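You operate a simulated robot arm through the tools that you are given. There is no shell and no other tool.

Carry out the task below with a simulated robot arm. There is one attempt and no reset: what you move stays moved.

TASK
Snap a chalk line along row B of the blue grid.
Fine: turn the winding knob right back, slide the reel to row B, stand the line block in socket B, wind the line tight, press the orange button; one line, two presses at most. Set down upright: line block.

It is judged by the outcome, as a careful person would: the job done as asked, and still so three seconds after it is handed in. It fails if anything else is knocked over, pushed out of place, dropped, spilled or broken.

THE ROBOT
A 7-joint arm with a two-finger gripper, on a carriage that runs on a rail from [1, 963] to [-1, -817] (x, y) and turns from -184 to 148 degrees about z. Base frame: it is fixed where the carriage stands at the start and does not move with it; the origin is on the floor, on the carriage's upright axis, x ahead of it, y to its left, z up; the surface under the hand at the start is at about z = 840. Lengths are in mm, angles in degrees, forces in N, time in s.
With the tool pointing down near the work surface it reaches from about 340 to 780 mm from the robot's upright axis, wherever it stands. Its first joint turns from -166.0 to 166.0 degrees. Places, roughly: chalk reel [400, 0, 900]; orange reel button [500, 0, 900]; winding knob [400, 0, 900]. Payload 2.45 kg.
Tool frame: one jaw stands still; the origin (TCP) lies on its face and is the grasp point; the fingertips stand 23 mm ahead of it; z points along the fingers, y is the line along which they close. The gripper opens to 72 mm; its body begins 40 mm behind the TCP.
Orientation is that of the tool frame in the base frame, as a unit quaternion [w, x, y, z]. With the fingers straight down and closing along the base's y, the tool's x points along the base's -x, its y along +y and its z along -z.

THE INTERFACE
- The arm moves only by the tool nudge_tool. Its argument "commands" is a list of rows, each a list of 3 entries, a list of its own where there are three numbers: the shift along the tool's x, y, z in mm, then the turn, a rotation vector about the tool's x, y, z in degrees, then the opening, from 0 (shut) to 1 (fully open). In form: [[[x, y, z], [wx, wy, wz], grip], ...]. A call has 1 to 20 rows; each row shifts and turns the commanded pose from where the row before left it, along the tool's axes as they then stand. Each row takes 0.2 s and may step no farther than 50 mm and 8.6 degrees from the row before; otherwise, or with a gripper value out of range, the whole call is refused. Where a pose cannot be reached the arm comes as near as it can. A force on the tool above 40 N (or 10 N above the force at the start of the call, whichever is more), or a blocked arm, ends the call early, and 0.2 s more pass. Each finger travels about 72 mm/s and halts on what it meets, pressing with about 30 N; the grip force reading is that of the motor and also rises with nothing between the fingers. The clock runs only during rows and for 0.2 s after the last one: add rows that do not move to give the fingers time. It gives the time, the measured TCP pose, the force on the tool (base axes), the opening and the grip force at its end, in the units of the frame above (readings bear some noise), with the torque about the TCP (base axes, N m) and any sound that the robot's microphone picked up, and new pictures: "views" is both (left out), scene, wrist or none.
- Cameras (640 x 400 px; columns grow to the right, rows downward): "scene" is now at [8, 133.7, 1461]; the picture's right is [-0.59, -0.81, 0.00], its down [-0.47, 0.34, -0.81] and it looks along [0.66, -0.48, -0.58] (base axes); focal length 279 px, centre (320, 200). "wrist" rides on the gripper at [78, 17, -66] in the tool frame; the picture's right is [-0.22, 0.98, 0.00], its down [-0.56, -0.12, -0.82] and it looks along [-0.80, -0.18, 0.57] (tool axes); focal length 234 px, centre (320, 200). There is no depth. A picture from a camera that has moved, and an enlarged one, comes with that camera's place and axes in the base frame and with its lens.
- move_column(by): slides the trunk up (or, below 0, down) by that many mm; the arm and the scene camera ride with it, the base frame stays. It gives what a move gives, with no picture.
- drive_base(legs): drives the robot by 1 to 6 legs, each [ahead, left, turn to the left] in mm, mm and degrees, along the robot's own axes; the way and the turn of a leg run together, so that a leg with both is an arc; at most 1500 mm and 180 degrees a leg. The arm and the cameras ride along, it lands a little off, and it stops where it bumps. It keeps to its track: a leg is cut to what the track allows. It gives what a move gives, and a new picture of the scene camera.
- turn_head(pan, tilt): turns the head with the scene camera to pan (to the left, within 155 degrees either way) and tilt (down, from -29 to 69), counted from straight ahead of the robot. It gives what a move gives, and a new picture of the scene camera.
- enlarge(camera, box): a new picture of the part [left, top, right, bottom] of that camera's present view, enlarged. No time passes.
- close_job(): hands the job in; it is judged then, once.

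Places have to be worked out from the pictures, the camera data and where the tool is seen. Open the gripper and draw the arm clear of the work before you hand the job in, unless the task says otherwise.

The tools are called after "Call:" by a JSON object that holds its "name" and its "arguments". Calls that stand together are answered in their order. nudge_tool: Moves the arm, as the interface text tells. Its arguments: {"type":"object","properties":{"commands":{"type":"array"},"views":{"type":"string","enum":["both","scene","wrist","none"]}},"required":["commands"]} The other tools are called the same way: move_column (by) moves the trunk up or down; drive_base (legs) drives the base; turn_head (pan, tilt) turns the head that bears the scene camera; enlarge (camera, box) takes an enlarged picture of a part of a camera's view; close_job () hands the job in.

At the start:

```text
time_s: 0.0
tcp_pos: [531.1, -57.2, 1184.0]
ee_rot: [0.0, 0.0, 1.0, 0.0]
force: [0.0, 0.3, -0.1]
torque: [-0.01, 0.01, 0.02]
width: 72.0
grasp_force: 0.0
trunk travel left (down, up): [-450.0, 140.0]
robot x, y, heading: [-1.3, 1.4, -0.1]
head pan, tilt (commanded): [-35.9, 35.6]
```

scene: 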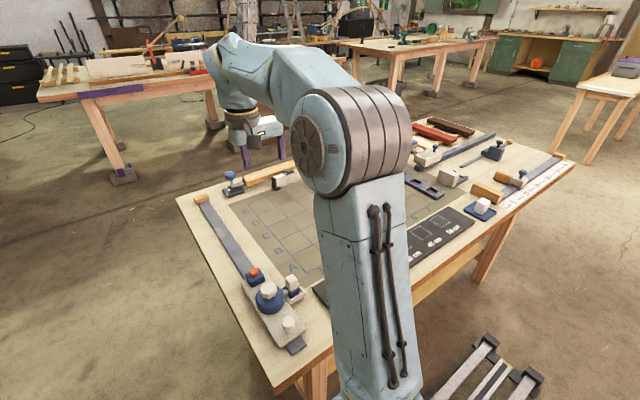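
wrist: 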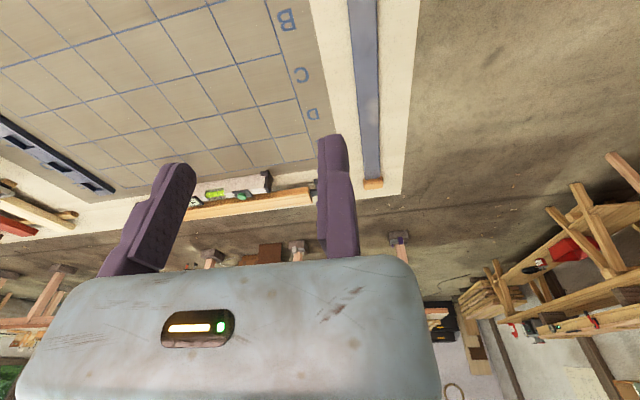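

The scene shows the reel at the near-left end of a rail beside the blue grid, with sockets on the far (right) side. I enlarge both views to see details before moving anything.

Call:
{"name": "enlarge", "arguments": {"camera": "scene", "box": [170, 160, 350, 360]}}

Call:
{"name": "enlarge", "arguments": {"camera": "scene", "box": [380, 110, 580, 260]}}

Call:
{"name": "enlarge", "arguments": {"camera": "wrist", "box": [0, 0, 420, 240]}}

```text
2.00 times, centred on (260, 260) of scene
camera zoom: at [8.0, 133.7, 1461.0], right [-0.59, -0.81, 0.0], down [-0.47, 0.34, -0.81], along [0.66, -0.48, -0.58], focal length 558 px, centre (440, 80)
```

zoom: 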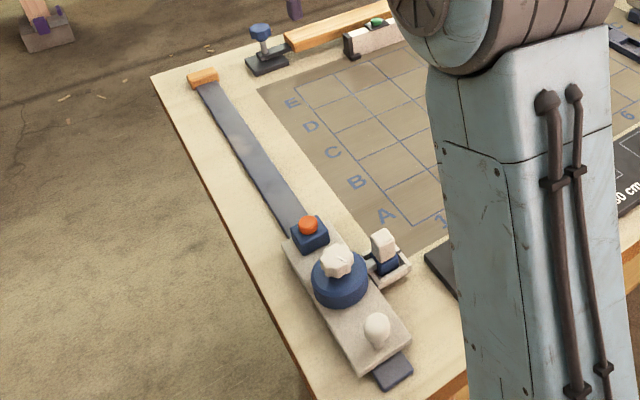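

```text
2.67 times, centred on (480, 185) of scene
camera zoom: at [8.0, 133.7, 1461.0], right [-0.59, -0.81, 0.0], down [-0.47, 0.34, -0.81], along [0.66, -0.48, -0.58], focal length 745 px, centre (-107, 240)
```

zoom: 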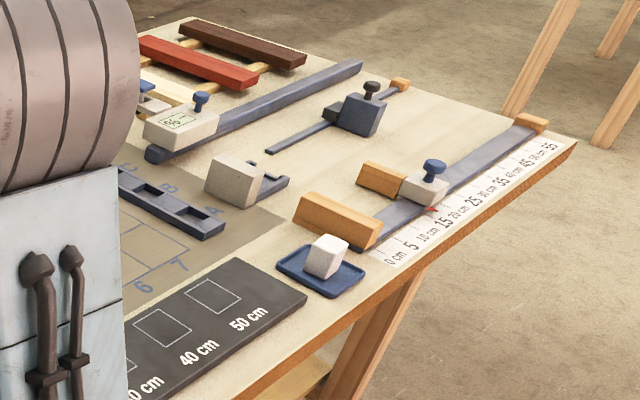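

```text
1.52 times, centred on (210, 120) of wrist
camera zoom: at [454.3, -41.8, 1249.1], right [0.22, 0.98, 0.0], down [0.56, -0.12, 0.82], along [0.8, -0.18, -0.57], focal length 357 px, centre (488, 322)
```

zoom: 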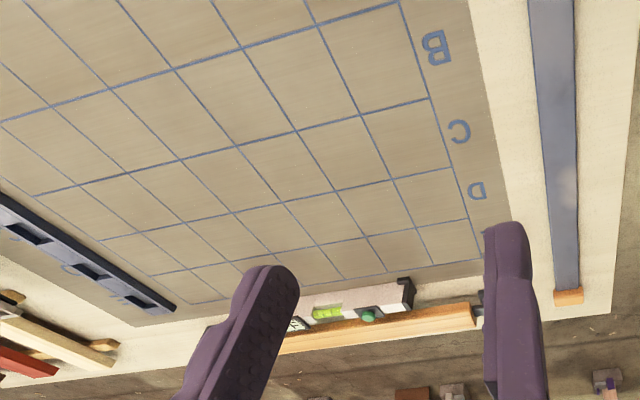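

The reel is at roughly (400, -8), its rail running along +x at y≈-10, rows about 80 mm apart (B near x≈573), and socket B near (572, -770). I zoom closely on the reel, its docked line block, and the socket bar.

Call:
{"name": "enlarge", "arguments": {"camera": "scene", "box": [230, 255, 320, 360]}}

Call:
{"name": "enlarge", "arguments": {"camera": "scene", "box": [405, 165, 485, 215]}}

Call:
{"name": "turn_head", "arguments": {"pan": -15, "tilt": 52}}

```text
3.81 times, centred on (275, 308) of scene
camera zoom: at [8.0, 133.7, 1461.0], right [-0.59, -0.81, 0.0], down [-0.47, 0.34, -0.81], along [0.66, -0.48, -0.58], focal length 1064 px, centre (491, -210)
```

zoom: 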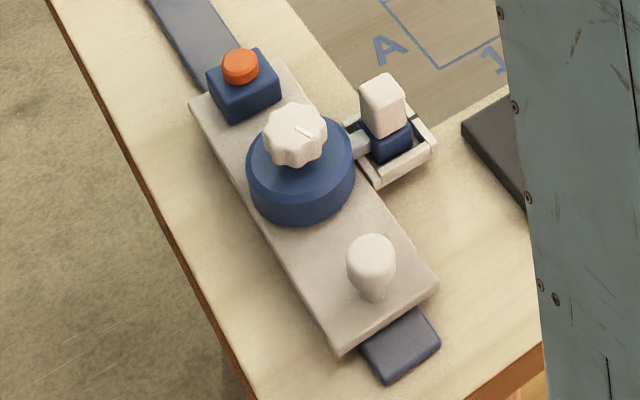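

```text
8.00 times, centred on (445, 190) of scene
camera zoom: at [8.0, 133.7, 1461.0], right [-0.59, -0.81, 0.0], down [-0.47, 0.34, -0.81], along [0.66, -0.48, -0.58], focal length 2234 px, centre (-680, 280)
```

zoom: 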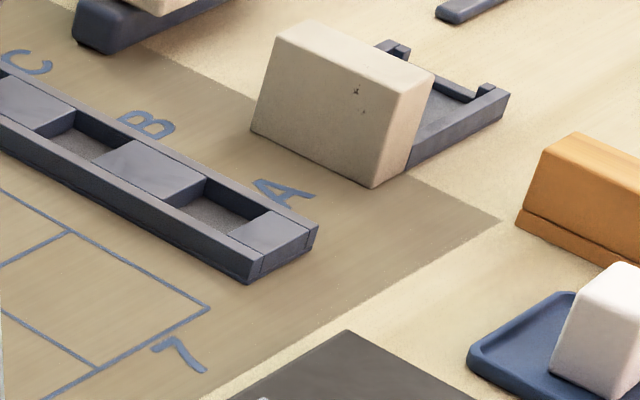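

```text
time_s: 0.8
tcp_pos: [531.1, -57.5, 1184.7]
ee_rot: [0.0, 0.0, 1.0, 0.0]
force: [0.7, 0.9, 0.2]
torque: [0.03, 0.01, 0.02]
width: 71.8
grasp_force: 0.1
trunk travel left (down, up): [-450.0, 140.0]
robot x, y, heading: [2.3, -2.7, 0.1]
head pan, tilt (commanded): [-15.0, 52.0]
camera scene: at [9.6, 165.7, 1437.6], right [-0.26, -0.97, 0.0], down [-0.76, 0.2, -0.62], along [0.59, -0.16, -0.79], focal length 279 px, centre (320, 200)
```

scene: 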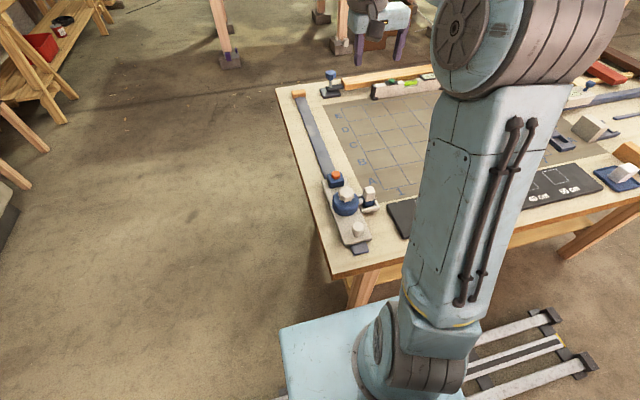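

The head now sees the reel well clear of the arm. I zoom in on it again with this view to triangulate positions of the knob, block, button and handle.

Call:
{"name": "enlarge", "arguments": {"camera": "scene", "box": [310, 160, 390, 260]}}

Call:
{"name": "enlarge", "arguments": {"camera": "scene", "box": [325, 165, 389, 205]}}

```text
4.00 times, centred on (350, 210) of scene
camera zoom: at [9.6, 165.7, 1437.6], right [-0.26, -0.97, 0.0], down [-0.76, 0.2, -0.62], along [0.59, -0.16, -0.79], focal length 1117 px, centre (200, 160)
```

zoom: 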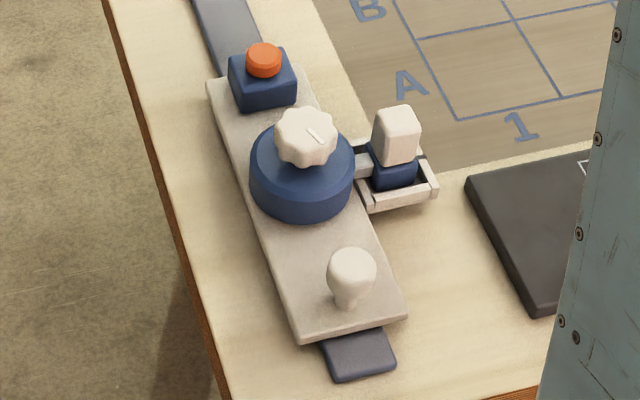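

```text
10.00 times, centred on (357, 185) of scene
camera zoom: at [9.6, 165.7, 1437.6], right [-0.26, -0.97, 0.0], down [-0.76, 0.2, -0.62], along [0.59, -0.16, -0.79], focal length 2793 px, centre (-50, 350)
```

zoom: 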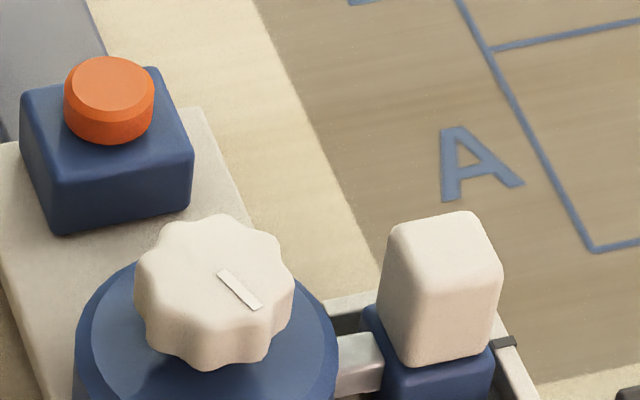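

The knob, orange button, white slide handle and the docked line block are clear; I want closer wrist-camera views from the far side. I rotate the tool about its own axis high above the table (also learning the wrist range) so the wrist camera looks back at the reel.

Call:
{"name": "nudge_tool", "arguments": {"commands": [[[-10, 20, 10], [0, 0, 8.5], 1], [[0, 0, 0], [0, 0, 8.5], 1], [[0, 0, 0], [0, 0, 8.5], 1], [[0, 0, 0], [0, 0, 8.5], 1], [[0, 0, 0], [0, 0, 8.5], 1], [[0, 0, 0], [0, 0, 8.5], 1], [[0, 0, 0], [0, 0, 8.5], 1], [[0, 0, 0], [0, 0, 8.5], 1], [[0, 0, 0], [0, 0, 8.5], 1], [[0, 0, 0], [0, 0, 8.5], 1]], "views": "wrist"}}

```text
time_s: 3.0
tcp_pos: [541.6, -37.7, 1175.0]
ee_rot: [0.0, 0.677, 0.736, 0.0]
force: [-0.1, 0.1, 0.0]
torque: [0.02, 0.01, 0.01]
width: 71.9
grasp_force: 0.0
trunk travel left (down, up): [-450.0, 140.0]
robot x, y, heading: [2.7, 1.3, -0.1]
head pan, tilt (commanded): [-15.0, 52.0]
camera wrist: at [552.2, 39.5, 1239.2], right [0.99, -0.13, 0.0], down [-0.08, -0.57, 0.82], along [-0.11, -0.81, -0.57], focal length 234 px, centre (320, 200)
```

wrist: 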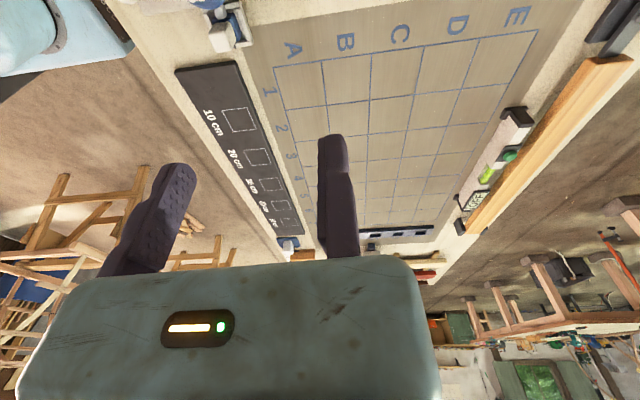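

Rotation in the + direction works freely to 85°. I continue another 85° so the wrist camera looks back toward the reel.

Call:
{"name": "nudge_tool", "arguments": {"commands": [[[0, 0, 0], [0, 0, 8.5], 1], [[0, 0, 0], [0, 0, 8.5], 1], [[0, 0, 0], [0, 0, 8.5], 1], [[0, 0, 0], [0, 0, 8.5], 1], [[0, 0, 0], [0, 0, 8.5], 1], [[0, 0, 0], [0, 0, 8.5], 1], [[0, 0, 0], [0, 0, 8.5], 1], [[0, 0, 0], [0, 0, 8.5], 1], [[0, 0, 0], [0, 0, 8.5], 1], [[0, 0, 0], [0, 0, 8.5], 1]], "views": "wrist"}}

```text
time_s: 5.2
tcp_pos: [541.9, -37.7, 1174.6]
ee_rot: [0.0, 0.996, 0.085, 0.0]
force: [0.6, 0.0, -0.8]
torque: [0.01, 0.0, 0.0]
width: 71.9
grasp_force: 0.0
trunk travel left (down, up): [-450.0, 140.0]
robot x, y, heading: [2.5, 0.4, -0.1]
head pan, tilt (commanded): [-15.0, 52.0]
camera wrist: at [621.1, -43.2, 1239.5], right [-0.05, -1.0, 0.0], down [-0.57, 0.03, 0.82], along [-0.82, 0.04, -0.57], focal length 234 px, centre (320, 200)
```

wrist: 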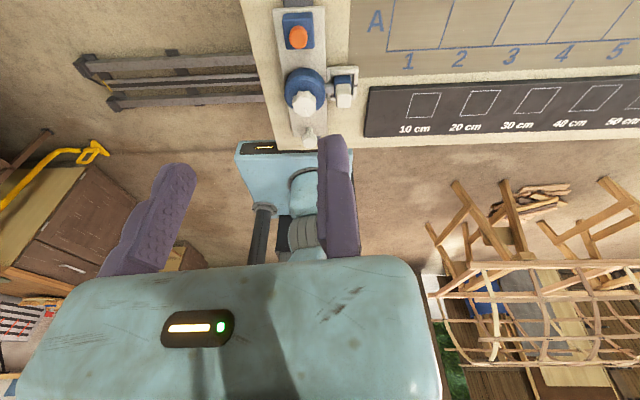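

The reel is now in the wrist view from above. I enlarge it to look for direction marks, stops and exact positions.

Call:
{"name": "enlarge", "arguments": {"camera": "wrist", "box": [260, 0, 400, 150]}}

Call:
{"name": "enlarge", "arguments": {"camera": "wrist", "box": [272, 60, 368, 120]}}

```text
2.67 times, centred on (330, 75) of wrist
camera zoom: at [621.1, -43.2, 1239.5], right [-0.05, -1.0, 0.0], down [-0.57, 0.03, 0.82], along [-0.82, 0.04, -0.57], focal length 624 px, centre (293, 533)
```

zoom: 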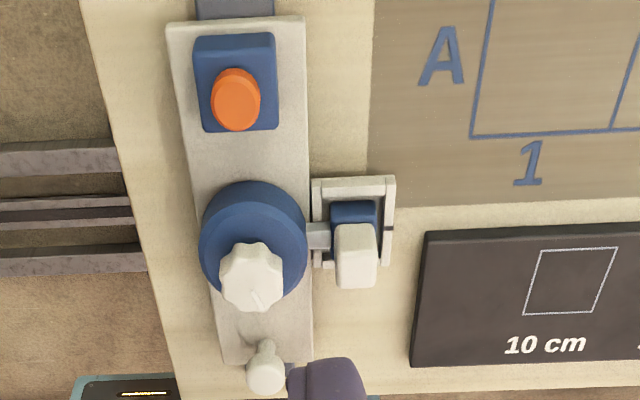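

```text
6.67 times, centred on (320, 90) of wrist
camera zoom: at [621.1, -43.2, 1239.5], right [-0.05, -1.0, 0.0], down [-0.57, 0.03, 0.82], along [-0.82, 0.04, -0.57], focal length 1561 px, centre (320, 933)
```

zoom: 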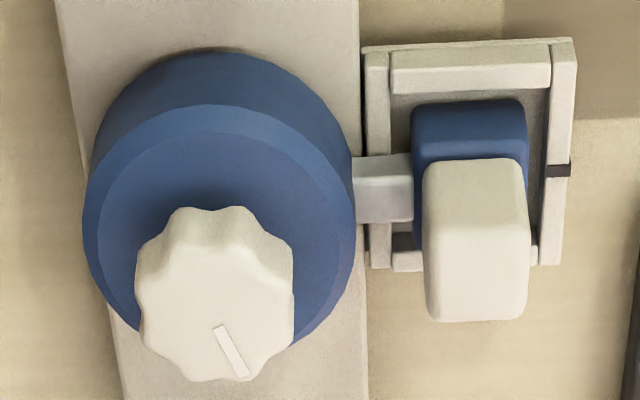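

Triangulating wrist and scene views: knob top ≈ (409, -7, 913), handle ≈ (326, -7), block ≈ (410, -75), and line exits at x ≈ 409 (so the reel must slide ≈ +165 mm). The handle is too close for reach from here and socket B too far, so I drive the carriage 320 mm to the right, where everything is in reach.

Call:
{"name": "drive_base", "arguments": {"legs": [[0, -320, 0]]}}

Call:
{"name": "turn_head", "arguments": {"pan": 38, "tilt": 45}}

```text
time_s: 7.4
tcp_pos: [542.1, -359.4, 1174.5]
ee_rot: [0.0, 0.996, 0.087, 0.0]
force: [0.4, -1.0, 0.1]
torque: [0.0, -0.03, -0.03]
width: 72.0
grasp_force: 0.1
trunk travel left (down, up): [-450.0, 140.0]
robot x, y, heading: [-4.3, -322.3, 0.1]
head pan, tilt (commanded): [-15.0, 52.0]
camera scene: at [9.1, -155.2, 1437.5], right [-0.26, -0.97, 0.0], down [-0.76, 0.2, -0.62], along [0.59, -0.16, -0.79], focal length 279 px, centre (320, 200)
```

scene: 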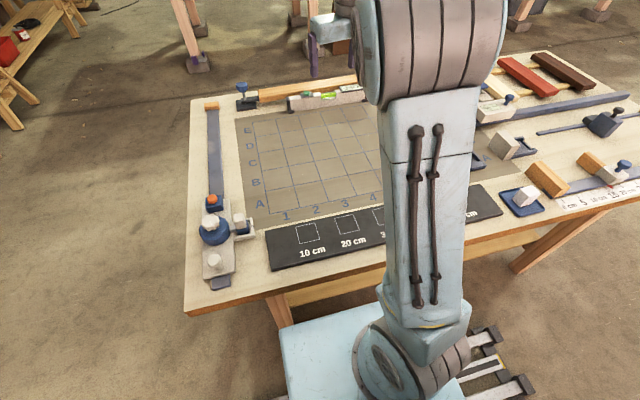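

```text
time_s: 8.6
tcp_pos: [541.7, -358.8, 1174.6]
ee_rot: [0.0, 0.996, 0.087, 0.0]
force: [-0.1, 0.0, 0.6]
torque: [0.01, -0.03, -0.01]
width: 72.1
grasp_force: 0.1
trunk travel left (down, up): [-450.0, 140.0]
robot x, y, heading: [-3.5, -321.0, -0.2]
head pan, tilt (commanded): [38.0, 45.0]
camera scene: at [0.7, -85.7, 1447.1], right [0.62, -0.79, 0.0], down [-0.56, -0.44, -0.71], along [0.56, 0.44, -0.71], focal length 279 px, centre (320, 200)
```

scene: 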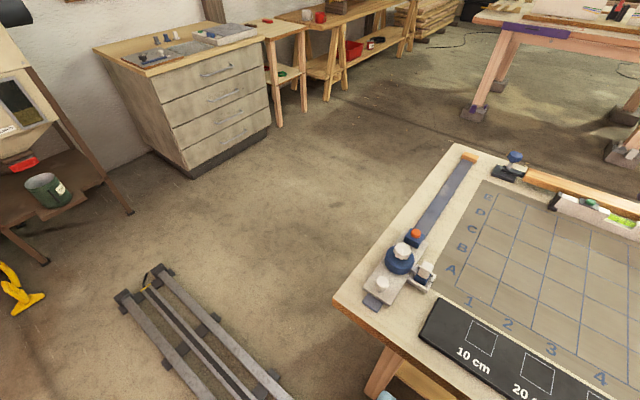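

The carriage is now at y≈-321. I zoom on the reel from this new viewpoint for triangulation.

Call:
{"name": "enlarge", "arguments": {"camera": "scene", "box": [356, 220, 444, 320]}}

Call:
{"name": "enlarge", "arguments": {"camera": "scene", "box": [380, 225, 444, 297]}}

```text
4.00 times, centred on (400, 270) of scene
camera zoom: at [0.7, -85.7, 1447.1], right [0.62, -0.79, 0.0], down [-0.56, -0.44, -0.71], along [0.56, 0.44, -0.71], focal length 1117 px, centre (0, -80)
```

zoom: 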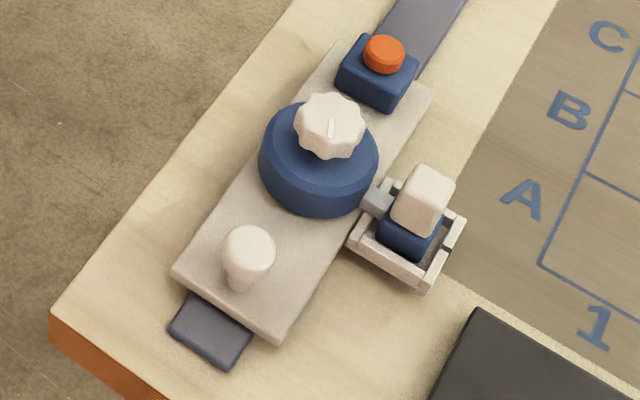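

```text
5.56 times, centred on (412, 261) of scene
camera zoom: at [0.7, -85.7, 1447.1], right [0.62, -0.79, 0.0], down [-0.56, -0.44, -0.71], along [0.56, 0.44, -0.71], focal length 1552 px, centre (-191, -139)
```

zoom: 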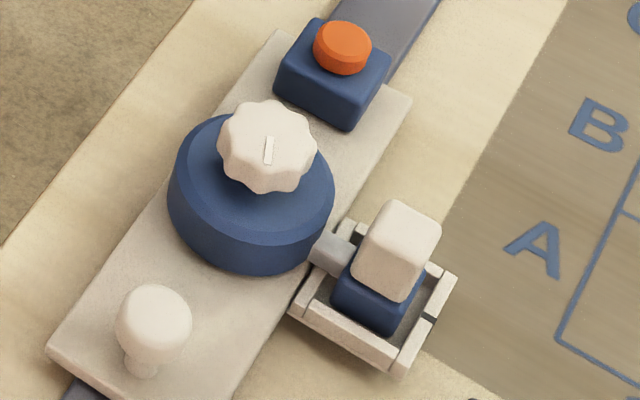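

The three views agree: knob axis ≈ (408.6, -7), top z≈913, drum top ≈ 882. I move the open gripper above the knob (z 1000), with the fixed jaw on the -y side, squaring the tool to the base axes.

Call:
{"name": "nudge_tool", "arguments": {"commands": [[[-7, -34.85, 17.5], [0, 0, 0], 1], [[-7, -34.85, 17.5], [0, 0, 0], 1], [[-7, -34.85, 17.5], [0, 0, 0], 1], [[-7, -34.85, 17.5], [0, 0, 0], 1], [[-7, -34.85, 17.5], [0, 0, 0], 1], [[-7, -34.85, 17.5], [0, 0, 0], 1], [[-7, -34.85, 17.5], [0, 0, 0], 1], [[-7, -34.85, 17.5], [0, 0, 0], 1], [[-7, -34.85, 17.5], [0, 0, 0], 1], [[-7, -34.85, 17.5], [0, 0, 0], 1], [[0, 0, 0], [0, 0, 5], 1], [[0, 0, 0], [0, 0, 5], 1], [[0, 0, 0], [0, 0, 0], 1]], "views": "both"}}

```text
time_s: 11.4
tcp_pos: [411.8, -26.5, 1000.3]
ee_rot: [0.0, 1.0, 0.0, 0.0]
force: [0.5, 0.2, 0.1]
torque: [-0.02, 0.02, 0.04]
width: 72.0
grasp_force: 0.1
trunk travel left (down, up): [-450.0, 140.0]
robot x, y, heading: [1.5, -319.5, 0.0]
head pan, tilt (commanded): [38.0, 45.0]
camera scene: at [0.6, -85.6, 1447.1], right [0.62, -0.79, 0.0], down [-0.56, -0.44, -0.71], along [0.56, 0.44, -0.71], focal length 279 px, centre (320, 200)
camera wrist: at [489.4, -45.6, 1064.9], right [-0.22, -0.98, 0.0], down [-0.56, 0.12, 0.82], along [-0.8, 0.18, -0.57], focal length 234 px, centre (320, 200)
```

scene: 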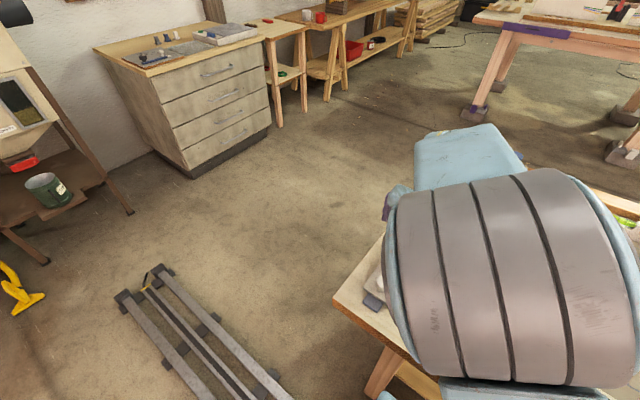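
wrist: 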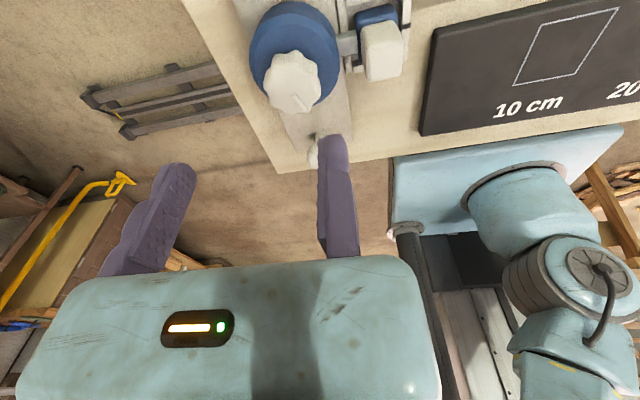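

Now directly over; I enlarge the wrist view to refine the knob's centre relative to the tool before descending.

Call:
{"name": "enlarge", "arguments": {"camera": "wrist", "box": [240, 0, 420, 120]}}

```text
3.33 times, centred on (330, 60) of wrist
camera zoom: at [489.4, -45.6, 1064.9], right [-0.22, -0.98, 0.0], down [-0.56, 0.12, 0.82], along [-0.8, 0.18, -0.57], focal length 781 px, centre (287, 667)
```

zoom: 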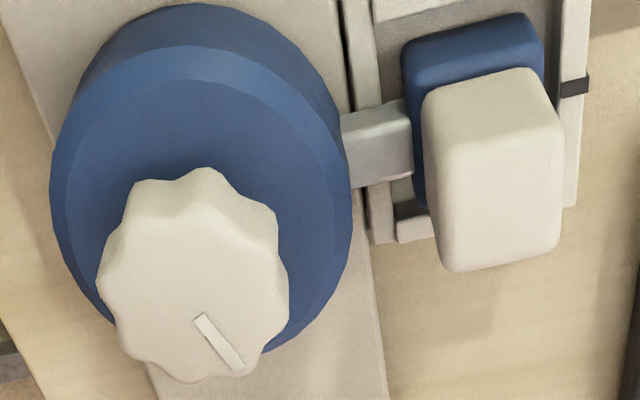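

Knob centre measures (408.2, -7.6), Ø39 mm. I shift the fixed jaw to y≈-29.5, x≈408.3 and descend to TCP z≈914 so the tips straddle the knob without touching the drum top.

Call:
{"name": "nudge_tool", "arguments": {"commands": [[[-3.5, 3, 0], [0, 0, 0], 1], [[0, 0, 30], [0, 0, 0], 1], [[0, 0, 25], [0, 0, 0], 1], [[0, 0, 15], [0, 0, 0], 1], [[0, 0, 10], [0, 0, 0], 1], [[0, 0, 6], [0, 0, 0], 1], [[0, 0, 0], [0, 0, 0], 1]], "views": "wrist"}}

```text
time_s: 13.0
tcp_pos: [409.4, -29.9, 914.0]
ee_rot: [-0.001, 1.0, 0.001, 0.002]
force: [1.5, 3.0, 29.5]
torque: [-0.01, 0.19, -0.19]
width: 72.1
grasp_force: 0.1
trunk travel left (down, up): [-450.0, 140.0]
robot x, y, heading: [-0.4, -325.1, 0.1]
head pan, tilt (commanded): [38.0, 45.0]
camera wrist: at [486.1, -48.5, 980.7], right [-0.22, -0.98, 0.0], down [-0.56, 0.12, 0.82], along [-0.8, 0.18, -0.58], focal length 234 px, centre (320, 200)
```

wrist: 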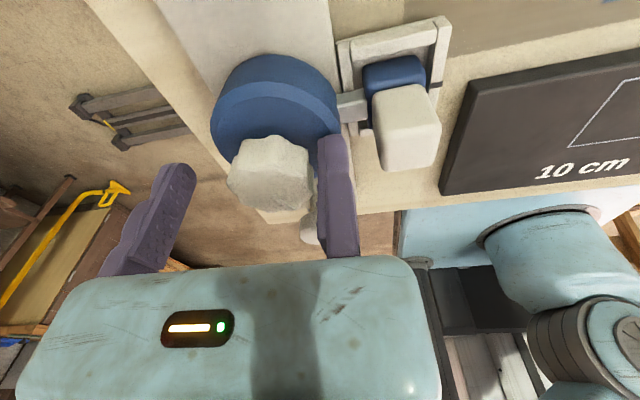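

The force of ~30 N upward says the fixed fingertip is touching the drum top (so drum top ≈ 890). I back off 4 mm and then close on the knob.

Call:
{"name": "nudge_tool", "arguments": {"commands": [[[0, 0, -4], [0, 0, 0], 1], [[0, 0, 0], [0, 0, 0], 1]], "views": "none"}}

Call:
{"name": "enlarge", "arguments": {"camera": "wrist", "box": [190, 30, 450, 210]}}

```text
time_s: 13.6
tcp_pos: [407.5, -31.2, 916.6]
ee_rot: [0.001, 1.0, -0.001, -0.001]
force: [0.0, -0.7, -0.1]
torque: [-0.02, -0.03, -0.01]
width: 72.3
grasp_force: 0.1
trunk travel left (down, up): [-450.0, 140.0]
robot x, y, heading: [0.3, -318.0, -0.1]
head pan, tilt (commanded): [38.0, 45.0]
```

```text
2.22 times, centred on (320, 120) of wrist
camera zoom: at [486.2, -48.8, 981.2], right [-0.22, -0.98, 0.0], down [-0.56, 0.13, 0.82], along [-0.8, 0.18, -0.57], focal length 520 px, centre (320, 378)
```

zoom: 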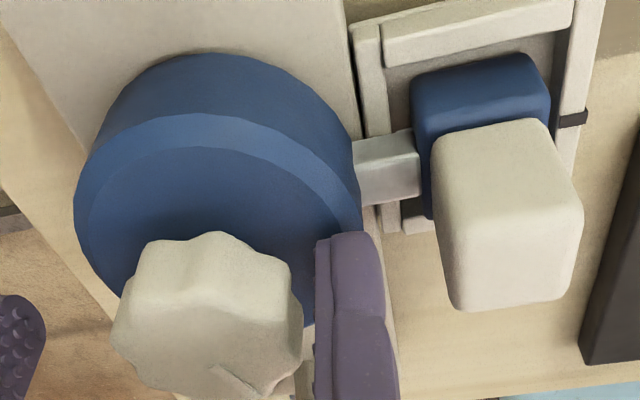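

Free of contact now and the finger sits alongside the knob. I close on the knob (adding a small shift so the fixed jaw meets it) with rows for finger travel.

Call:
{"name": "nudge_tool", "arguments": {"commands": [[[0, -1.5, 0], [0, 0, 0], 0.6], [[0, 0, 0], [0, 0, 0], 0.5], [[0, 0, 0], [0, 0, 0], 0.45], [[0, 0, 0], [0, 0, 0], 0.45], [[0, 0, 0], [0, 0, 0], 0.45]], "views": "wrist"}}

```text
time_s: 14.8
tcp_pos: [409.0, -27.1, 916.8]
ee_rot: [-0.001, 1.0, 0.0, 0.001]
force: [-0.6, 4.4, -1.9]
torque: [0.0, 0.06, 0.02]
width: 38.2
grasp_force: 4.7
trunk travel left (down, up): [-450.0, 140.0]
robot x, y, heading: [3.2, -319.9, 0.1]
head pan, tilt (commanded): [38.0, 45.0]
camera wrist: at [486.1, -46.5, 982.1], right [-0.22, -0.98, 0.0], down [-0.56, 0.12, 0.82], along [-0.8, 0.18, -0.57], focal length 234 px, centre (320, 200)
```

wrist: 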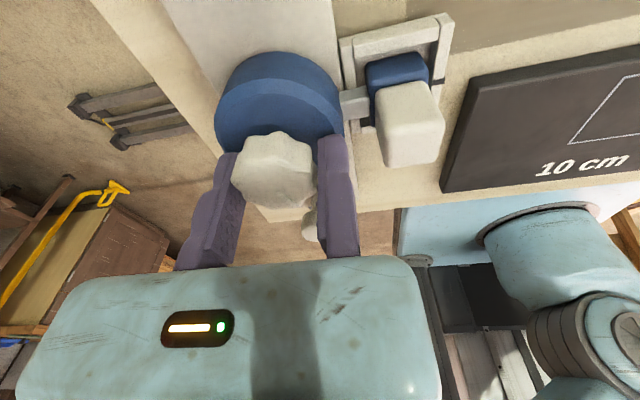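

Knob gripped at width 38.2 (centre y≈-8). I firm up the grip and try a small counter-clockwise (from above) turn of 24° about the knob axis, watching torque.

Call:
{"name": "nudge_tool", "arguments": {"commands": [[[0, 0, 0], [0, 0, 0], 0.2], [[0, 0, 0], [0, 0, 0], 0.2], [[2.0, -0.1, 0], [0, 0, -6], 0.2], [[2.0, -0.1, 0], [0, 0, -6], 0.2], [[2.0, -0.1, 0], [0, 0, -6], 0.2], [[2.0, -0.1, 0], [0, 0, -6], 0.2]], "views": "wrist"}}

```text
time_s: 16.2
tcp_pos: [415.2, -24.7, 917.7]
ee_rot: [0.0, 0.978, 0.209, 0.0]
force: [-0.3, 24.8, 2.8]
torque: [0.43, 0.37, -0.19]
width: 35.3
grasp_force: 44.6
trunk travel left (down, up): [-450.0, 140.0]
robot x, y, heading: [1.9, -324.1, -0.2]
head pan, tilt (commanded): [38.0, 45.0]
camera wrist: at [493.8, -10.0, 982.2], right [0.2, -0.98, 0.0], down [-0.56, -0.12, 0.82], along [-0.8, -0.17, -0.57], focal length 234 px, centre (320, 200)
```

wrist: 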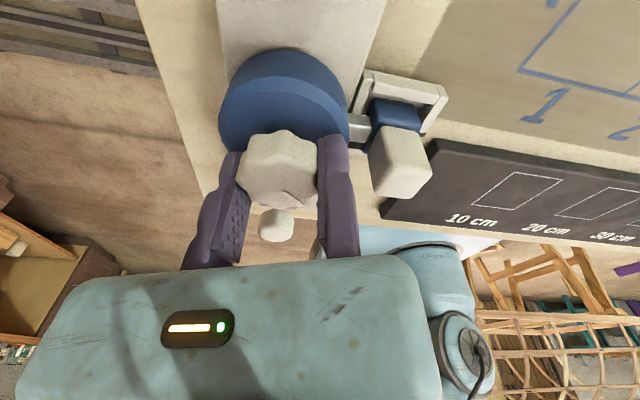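

The grip settled into the scallops (35.3 mm) with some side load. I check whether the knob mark turned with the tool.

Call:
{"name": "enlarge", "arguments": {"camera": "wrist", "box": [200, 90, 400, 240]}}

```text
2.67 times, centred on (300, 165) of wrist
camera zoom: at [493.8, -10.0, 982.2], right [0.2, -0.98, 0.0], down [-0.56, -0.12, 0.82], along [-0.8, -0.17, -0.57], focal length 624 px, centre (373, 293)
```

zoom: 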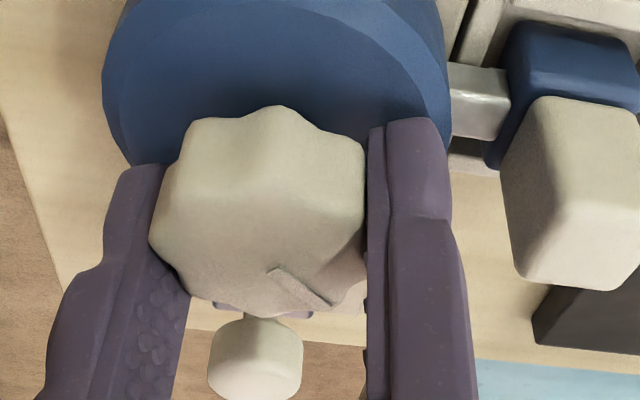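

The mark swung from ~200° to ~240° in base, so the knob is turning back with little resistance. I relieve the side load and continue counter-clockwise 64° about the knob's axis.

Call:
{"name": "nudge_tool", "arguments": {"commands": [[[1, -2, 0], [0, 0, 0], 0.2], [[2.46, -0.17, 0], [0, 0, -8], 0.2], [[2.46, -0.17, 0], [0, 0, -8], 0.2], [[2.46, -0.17, 0], [0, 0, -8], 0.2], [[2.46, -0.17, 0], [0, 0, -8], 0.2], [[2.46, -0.17, 0], [0, 0, -8], 0.2], [[2.46, -0.17, 0], [0, 0, -8], 0.2], [[2.46, -0.17, 0], [0, 0, -8], 0.2], [[2.46, -0.17, 0], [0, 0, -8], 0.2]], "views": "wrist"}}

```text
time_s: 18.2
tcp_pos: [427.6, -8.9, 917.0]
ee_rot: [0.001, 0.719, 0.695, 0.0]
force: [4.4, -5.3, -1.9]
torque: [-0.66, -0.05, 0.12]
width: 35.4
grasp_force: 44.9
trunk travel left (down, up): [-450.0, 140.0]
robot x, y, heading: [-3.1, -322.8, -0.1]
head pan, tilt (commanded): [38.0, 45.0]
camera wrist: at [447.5, 65.5, 982.1], right [0.97, -0.25, 0.0], down [-0.14, -0.55, 0.82], along [-0.2, -0.79, -0.57], focal length 234 px, centre (320, 200)
```

wrist: 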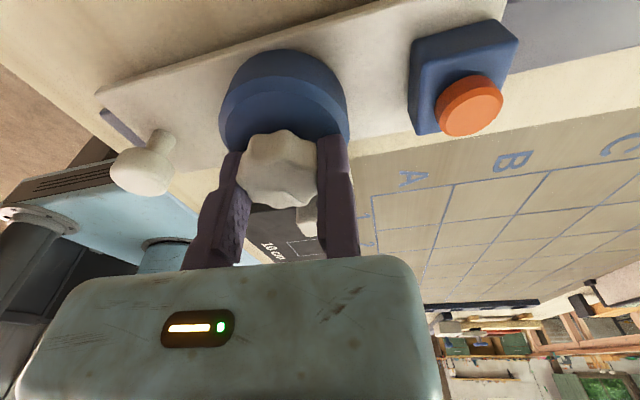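

Low forces; I check that the mark is still turning with the gripper.

Call:
{"name": "enlarge", "arguments": {"camera": "wrist", "box": [200, 90, 400, 240]}}

```text
2.67 times, centred on (300, 165) of wrist
camera zoom: at [447.5, 65.5, 982.1], right [0.97, -0.25, 0.0], down [-0.14, -0.55, 0.82], along [-0.2, -0.79, -0.57], focal length 624 px, centre (373, 293)
```

zoom: 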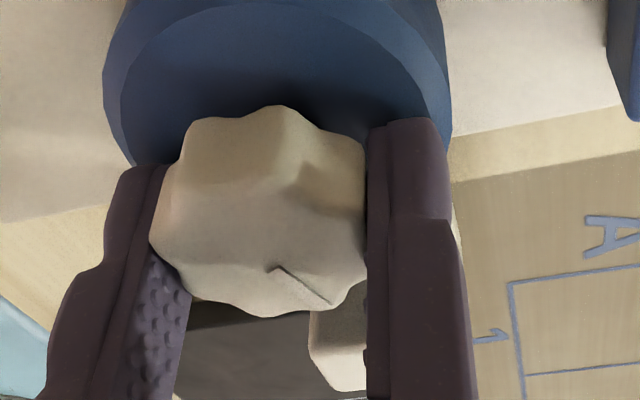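

The mark keeps its place in the gripper, so the knob turns with it. I continue counter-clockwise another 80°, watching torque about z.

Call:
{"name": "nudge_tool", "arguments": {"commands": [[[2.46, -0.17, 0], [0, 0, -8], 0.2], [[2.46, -0.17, 0], [0, 0, -8], 0.2], [[2.46, -0.17, 0], [0, 0, -8], 0.2], [[2.46, -0.17, 0], [0, 0, -8], 0.2], [[2.46, -0.17, 0], [0, 0, -8], 0.2], [[2.46, -0.17, 0], [0, 0, -8], 0.2], [[2.46, -0.17, 0], [0, 0, -8], 0.2], [[2.46, -0.17, 0], [0, 0, -8], 0.2], [[2.46, -0.17, 0], [0, 0, -8], 0.2], [[2.46, -0.17, 0], [0, 0, -8], 0.2]], "views": "wrist"}}

Call:
{"name": "enlarge", "arguments": {"camera": "wrist", "box": [200, 90, 400, 240]}}

```text
time_s: 20.4
tcp_pos: [412.2, 10.4, 917.2]
ee_rot: [-0.001, 0.102, 0.995, 0.0]
force: [8.5, -1.8, 2.8]
torque: [0.08, 0.27, 0.14]
width: 35.5
grasp_force: 41.9
trunk travel left (down, up): [-450.0, 140.0]
robot x, y, heading: [-0.7, -324.2, 0.4]
head pan, tilt (commanded): [38.0, 45.0]
camera wrist: at [339.4, 41.5, 982.2], right [0.41, 0.91, 0.0], down [0.53, -0.24, 0.82], along [0.75, -0.34, -0.58], focal length 234 px, centre (320, 200)
```

wrist: 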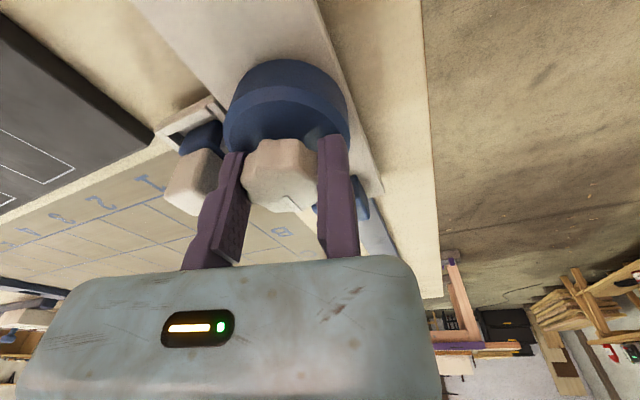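

```text
2.67 times, centred on (300, 165) of wrist
camera zoom: at [339.4, 41.5, 982.2], right [0.41, 0.91, 0.0], down [0.53, -0.24, 0.82], along [0.75, -0.34, -0.58], focal length 624 px, centre (373, 293)
```

zoom: 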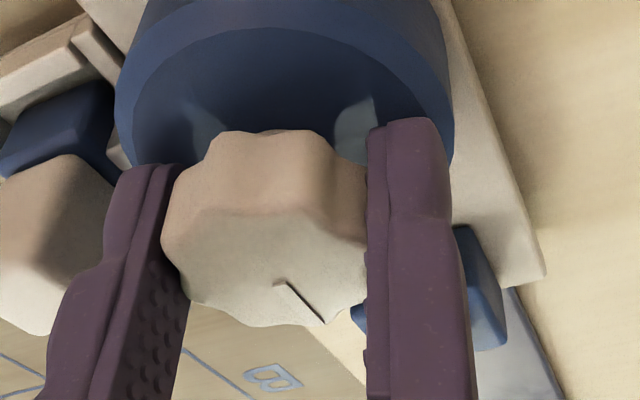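

About 168° turned with near-zero torque about the knob axis; still turning freely. I continue counter-clockwise another 80°.

Call:
{"name": "nudge_tool", "arguments": {"commands": [[[2.46, -0.17, 0], [0, 0, -8], 0.2], [[2.46, -0.17, 0], [0, 0, -8], 0.2], [[2.46, -0.17, 0], [0, 0, -8], 0.2], [[2.46, -0.17, 0], [0, 0, -8], 0.2], [[2.46, -0.17, 0], [0, 0, -8], 0.2], [[2.46, -0.17, 0], [0, 0, -8], 0.2], [[2.46, -0.17, 0], [0, 0, -8], 0.2], [[2.46, -0.17, 0], [0, 0, -8], 0.2], [[2.46, -0.17, 0], [0, 0, -8], 0.2], [[2.46, -0.17, 0], [0, 0, -8], 0.2]], "views": "wrist"}}

Call:
{"name": "enlarge", "arguments": {"camera": "wrist", "box": [200, 90, 400, 240]}}

```text
time_s: 22.6
tcp_pos: [392.6, -3.7, 917.5]
ee_rot: [0.0, -0.559, 0.829, 0.0]
force: [6.6, -6.3, 1.8]
torque: [0.01, -0.07, -0.75]
width: 35.1
grasp_force: 45.1
trunk travel left (down, up): [-450.0, 140.0]
robot x, y, heading: [-1.4, -323.7, -0.0]
head pan, tilt (commanded): [38.0, 45.0]
camera wrist: at [347.8, -69.4, 982.5], right [-0.82, 0.57, 0.0], down [0.33, 0.47, 0.82], along [0.47, 0.67, -0.57], focal length 234 px, centre (320, 200)
```

wrist: 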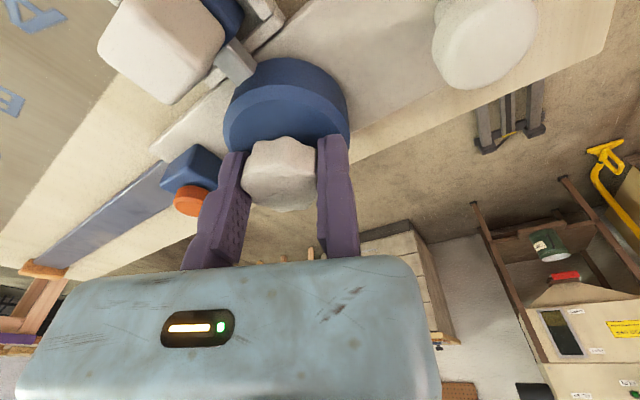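

```text
2.67 times, centred on (300, 165) of wrist
camera zoom: at [347.8, -69.4, 982.5], right [-0.82, 0.57, 0.0], down [0.33, 0.47, 0.82], along [0.47, 0.67, -0.57], focal length 624 px, centre (373, 293)
```

zoom: 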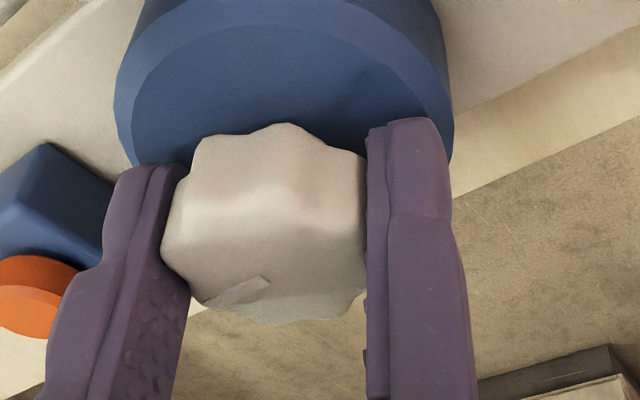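

The mark has now slipped relative to the gripper and torque reads -0.75 N·m: the knob has reached its back stop with the mark pointing to ≈+x (0°). I open partway (keeping clear of the button), and lift off to verify.

Call:
{"name": "nudge_tool", "arguments": {"commands": [[[0, 0, 0], [0, 0, 0], 0.55], [[0, 0, 0], [0, 0, 0], 0.68], [[0, 3, 0], [0, 0, 0], 0.68], [[0, 0, -15], [0, 0, 0], 0.68], [[0, 0, -30], [0, 0, 0], 0.68], [[0, 0, -40], [0, 0, 0], 0.68]], "views": "wrist"}}

Call:
{"name": "enlarge", "arguments": {"camera": "wrist", "box": [200, 0, 400, 150]}}

```text
time_s: 24.0
tcp_pos: [389.2, -1.2, 1002.7]
ee_rot: [0.001, -0.559, 0.829, 0.0]
force: [0.4, 0.3, 0.4]
torque: [0.02, 0.01, 0.03]
width: 49.1
grasp_force: 0.1
trunk travel left (down, up): [-450.0, 140.0]
robot x, y, heading: [0.6, -318.8, 0.0]
head pan, tilt (commanded): [38.0, 45.0]
camera wrist: at [344.6, -67.3, 1067.6], right [-0.82, 0.57, 0.0], down [0.33, 0.47, 0.82], along [0.46, 0.67, -0.57], focal length 234 px, centre (320, 200)
```

wrist: 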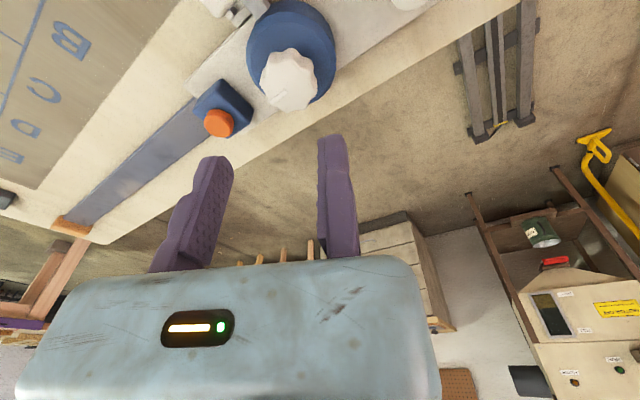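

```text
2.67 times, centred on (300, 75) of wrist
camera zoom: at [344.6, -67.3, 1067.6], right [-0.82, 0.57, 0.0], down [0.33, 0.47, 0.82], along [0.46, 0.67, -0.57], focal length 624 px, centre (373, 533)
```

zoom: 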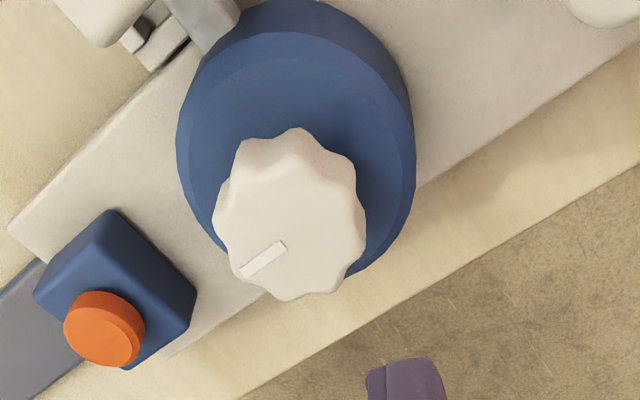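

The mark now points straight at the orange button (≈+x): knob fully back. Next I need socket B's exact x, so I rotate the tool back to its starting orientation and carry the wrist camera over to view the socket bar.

Call:
{"name": "nudge_tool", "arguments": {"commands": [[[0, 0, -10], [0, 0, 8.5], 0.68], [[0, 0, 0], [0, 0, 8.5], 0.68], [[0, 0, 0], [0, 0, 8.5], 0.68], [[0, 0, 0], [0, 0, 8.5], 0.68], [[0, 0, 0], [0, 0, 8.5], 0.68], [[0, 0, 0], [0, 0, 8.5], 0.68], [[0, 0, 0], [0, 0, 8.5], 0.68], [[0, 0, 0], [0, 0, 8.5], 0.68]], "views": "wrist"}}

```text
time_s: 25.8
tcp_pos: [388.0, -1.5, 1012.7]
ee_rot: [0.001, 0.001, 1.0, 0.0]
force: [-0.1, 0.6, 0.1]
torque: [-0.01, -0.02, 0.0]
width: 49.0
grasp_force: 0.1
trunk travel left (down, up): [-450.0, 140.0]
robot x, y, heading: [-0.0, -320.1, 0.1]
head pan, tilt (commanded): [38.0, 45.0]
camera wrist: at [312.0, 15.2, 1077.5], right [0.22, 0.98, 0.0], down [0.56, -0.13, 0.82], along [0.8, -0.18, -0.57], focal length 234 px, centre (320, 200)
```

wrist: 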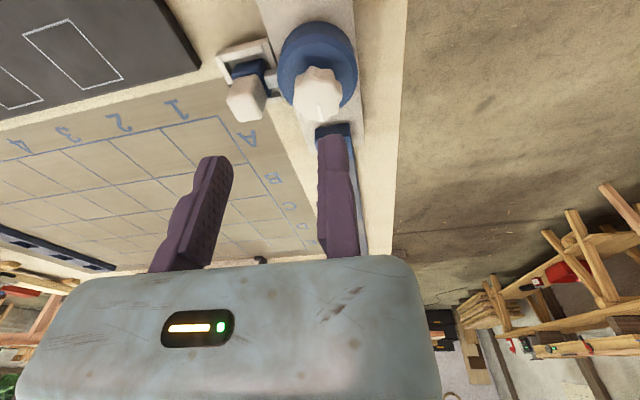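

This view shows the knob, dock and block from the robot side; I enlarge it to measure the block's shape and the line axis.

Call:
{"name": "enlarge", "arguments": {"camera": "wrist", "box": [205, 10, 365, 130]}}

Call:
{"name": "enlarge", "arguments": {"camera": "wrist", "box": [210, 30, 290, 130]}}

```text
3.33 times, centred on (285, 70) of wrist
camera zoom: at [312.0, 15.2, 1077.5], right [0.22, 0.98, 0.0], down [0.56, -0.13, 0.82], along [0.8, -0.18, -0.57], focal length 781 px, centre (437, 633)
```

zoom: 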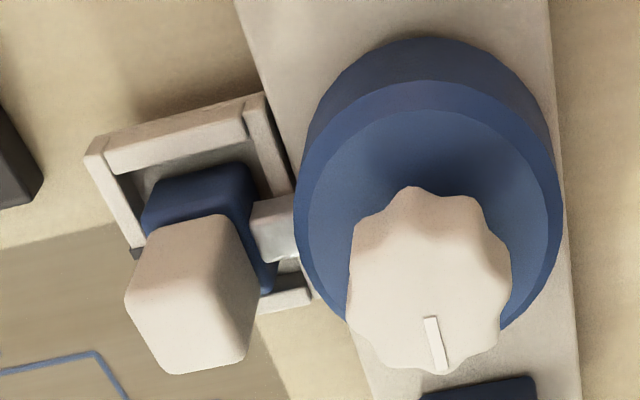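

```text
4.00 times, centred on (250, 80) of wrist
camera zoom: at [312.0, 15.2, 1077.5], right [0.22, 0.98, 0.0], down [0.56, -0.13, 0.82], along [0.8, -0.18, -0.57], focal length 937 px, centre (600, 680)
```

zoom: 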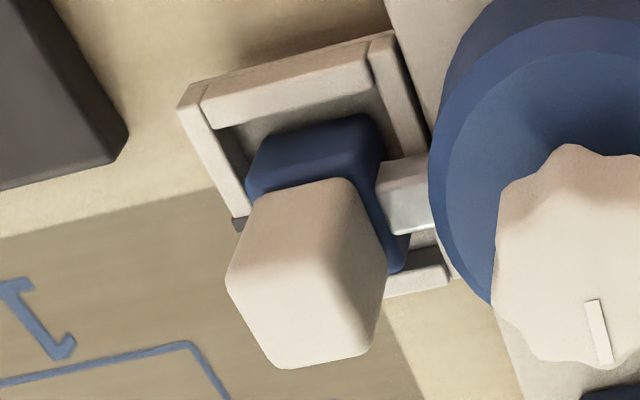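

Block top centre ≈ (410, -71, 905), handle ≈ 22 mm square; the knob mark is at ≈0°. Now I carry the wrist camera to the socket bar, keeping at z≈1000, to measure socket B.

Call:
{"name": "nudge_tool", "arguments": {"commands": [[[-4.5, -46.4, 0.75], [0, 0, 0], 0.68], [[-4.5, -46.4, 0.75], [0, 0, 0], 0.68], [[-4.5, -46.4, 0.75], [0, 0, 0], 0.68], [[-4.5, -46.4, 0.75], [0, 0, 0], 0.68], [[-4.5, -46.4, 0.75], [0, 0, 0], 0.68], [[-4.5, -46.4, 0.75], [0, 0, 0], 0.68], [[-4.5, -46.4, 0.75], [0, 0, 0], 0.68], [[-4.5, -46.4, 0.75], [0, 0, 0], 0.68], [[-4.5, -46.4, 0.75], [0, 0, 0], 0.68], [[-4.5, -46.4, 0.75], [0, 0, 0], 0.68], [[-4.5, -46.4, 0.75], [0, 0, 0], 0.68], [[-4.5, -46.4, 0.75], [0, 0, 0], 0.68], [[-4.5, -46.4, 0.75], [0, 0, 0], 0.68], [[-4.5, -46.4, 0.75], [0, 0, 0], 0.68], [[-4.5, -46.4, 0.75], [0, 0, 0], 0.68], [[-4.5, -46.4, 0.75], [0, 0, 0], 0.68]], "views": "both"}}

```text
time_s: 29.2
tcp_pos: [461.0, -743.2, 1000.3]
ee_rot: [0.0, 0.0, 1.0, -0.001]
force: [0.2, 0.6, -0.4]
torque: [0.02, 0.01, 0.01]
width: 49.1
grasp_force: 0.1
trunk travel left (down, up): [-450.0, 140.0]
robot x, y, heading: [-2.8, -320.8, -0.1]
head pan, tilt (commanded): [38.0, 45.0]
camera scene: at [0.6, -85.6, 1447.1], right [0.62, -0.79, 0.0], down [-0.56, -0.44, -0.71], along [0.56, 0.44, -0.71], focal length 279 px, centre (320, 200)
camera wrist: at [383.3, -727.5, 1065.0], right [0.22, 0.98, 0.0], down [0.56, -0.13, 0.82], along [0.8, -0.18, -0.57], focal length 234 px, centre (320, 200)
```

scene: 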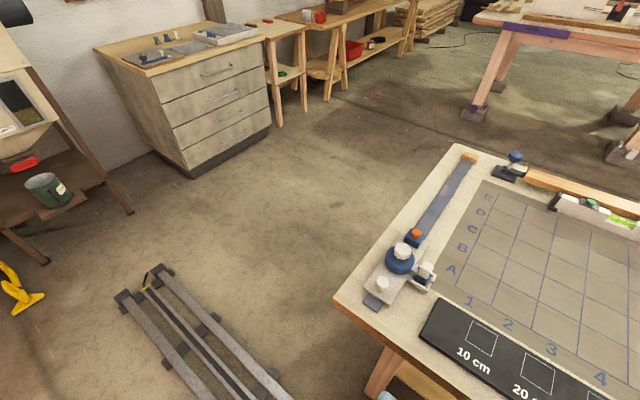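
wrist: 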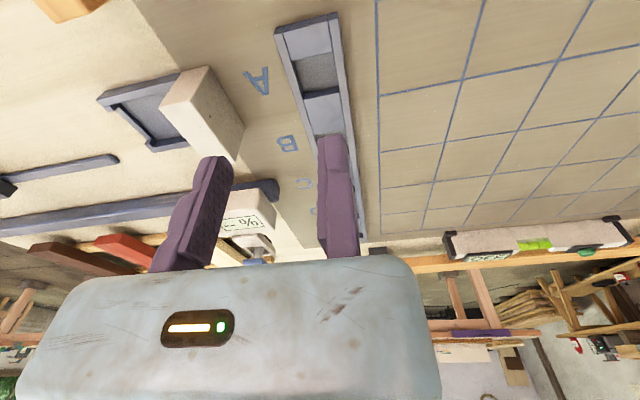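

Socket A is visible and B is just hidden behind the fixed finger. I enlarge here and then shift sideways to see B clearly.

Call:
{"name": "enlarge", "arguments": {"camera": "wrist", "box": [230, 0, 430, 150]}}

Call:
{"name": "nudge_tool", "arguments": {"commands": [[[0, 40, 0], [0, 0, 0], 0.68], [[-40, 20, -10], [0, 0, 0], 0.68], [[0, 0, 0], [0, 0, 0], 0.68]], "views": "wrist"}}

```text
2.67 times, centred on (330, 75) of wrist
camera zoom: at [383.3, -727.5, 1065.0], right [0.22, 0.98, 0.0], down [0.56, -0.13, 0.82], along [0.8, -0.18, -0.57], focal length 624 px, centre (293, 533)
```

zoom: 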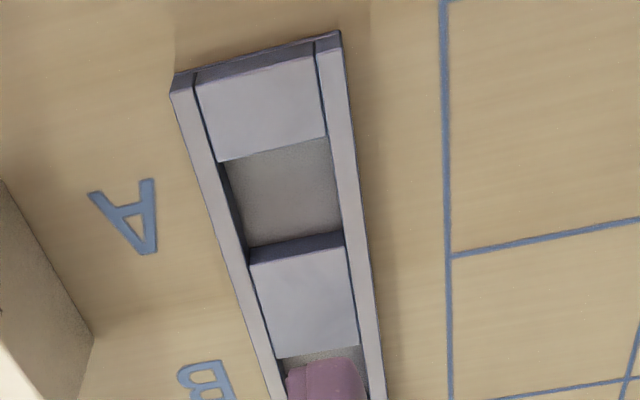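

```text
time_s: 30.0
tcp_pos: [501.9, -683.4, 1008.9]
ee_rot: [0.0, 0.0, 1.0, -0.001]
force: [0.0, 0.2, 0.6]
torque: [-0.02, -0.02, -0.02]
width: 48.7
grasp_force: 0.1
trunk travel left (down, up): [-450.0, 140.0]
robot x, y, heading: [1.6, -319.8, 0.0]
head pan, tilt (commanded): [38.0, 45.0]
camera wrist: at [424.8, -667.7, 1074.5], right [0.22, 0.98, 0.0], down [0.56, -0.12, 0.82], along [0.8, -0.18, -0.57], focal length 234 px, centre (320, 200)
```

wrist: 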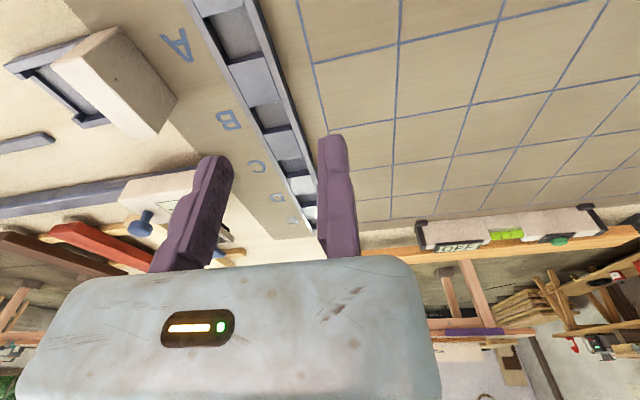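

Socket B is now visible between the fingers' line of sight; I enlarge to measure it.

Call:
{"name": "enlarge", "arguments": {"camera": "wrist", "box": [180, 0, 340, 120]}}

Call:
{"name": "enlarge", "arguments": {"camera": "wrist", "box": [200, 60, 320, 150]}}

```text
3.33 times, centred on (260, 60) of wrist
camera zoom: at [424.8, -667.7, 1074.5], right [0.22, 0.98, 0.0], down [0.56, -0.12, 0.82], along [0.8, -0.18, -0.57], focal length 781 px, centre (520, 667)
```

zoom: 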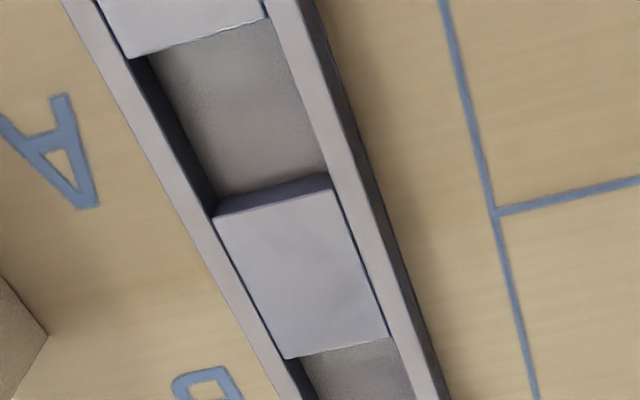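

```text
4.44 times, centred on (260, 105) of wrist
camera zoom: at [424.8, -667.7, 1074.5], right [0.22, 0.98, 0.0], down [0.56, -0.12, 0.82], along [0.8, -0.18, -0.57], focal length 1041 px, centre (587, 622)
```

zoom: 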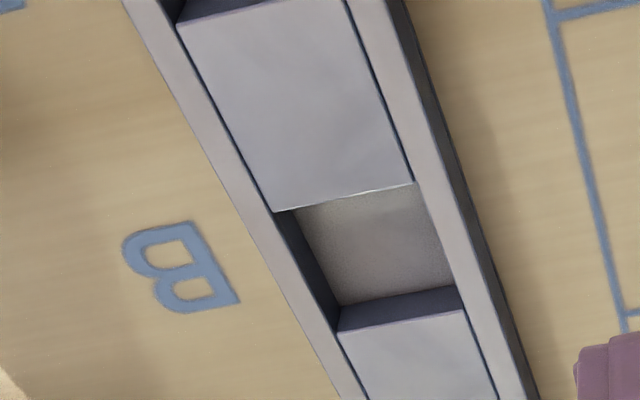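

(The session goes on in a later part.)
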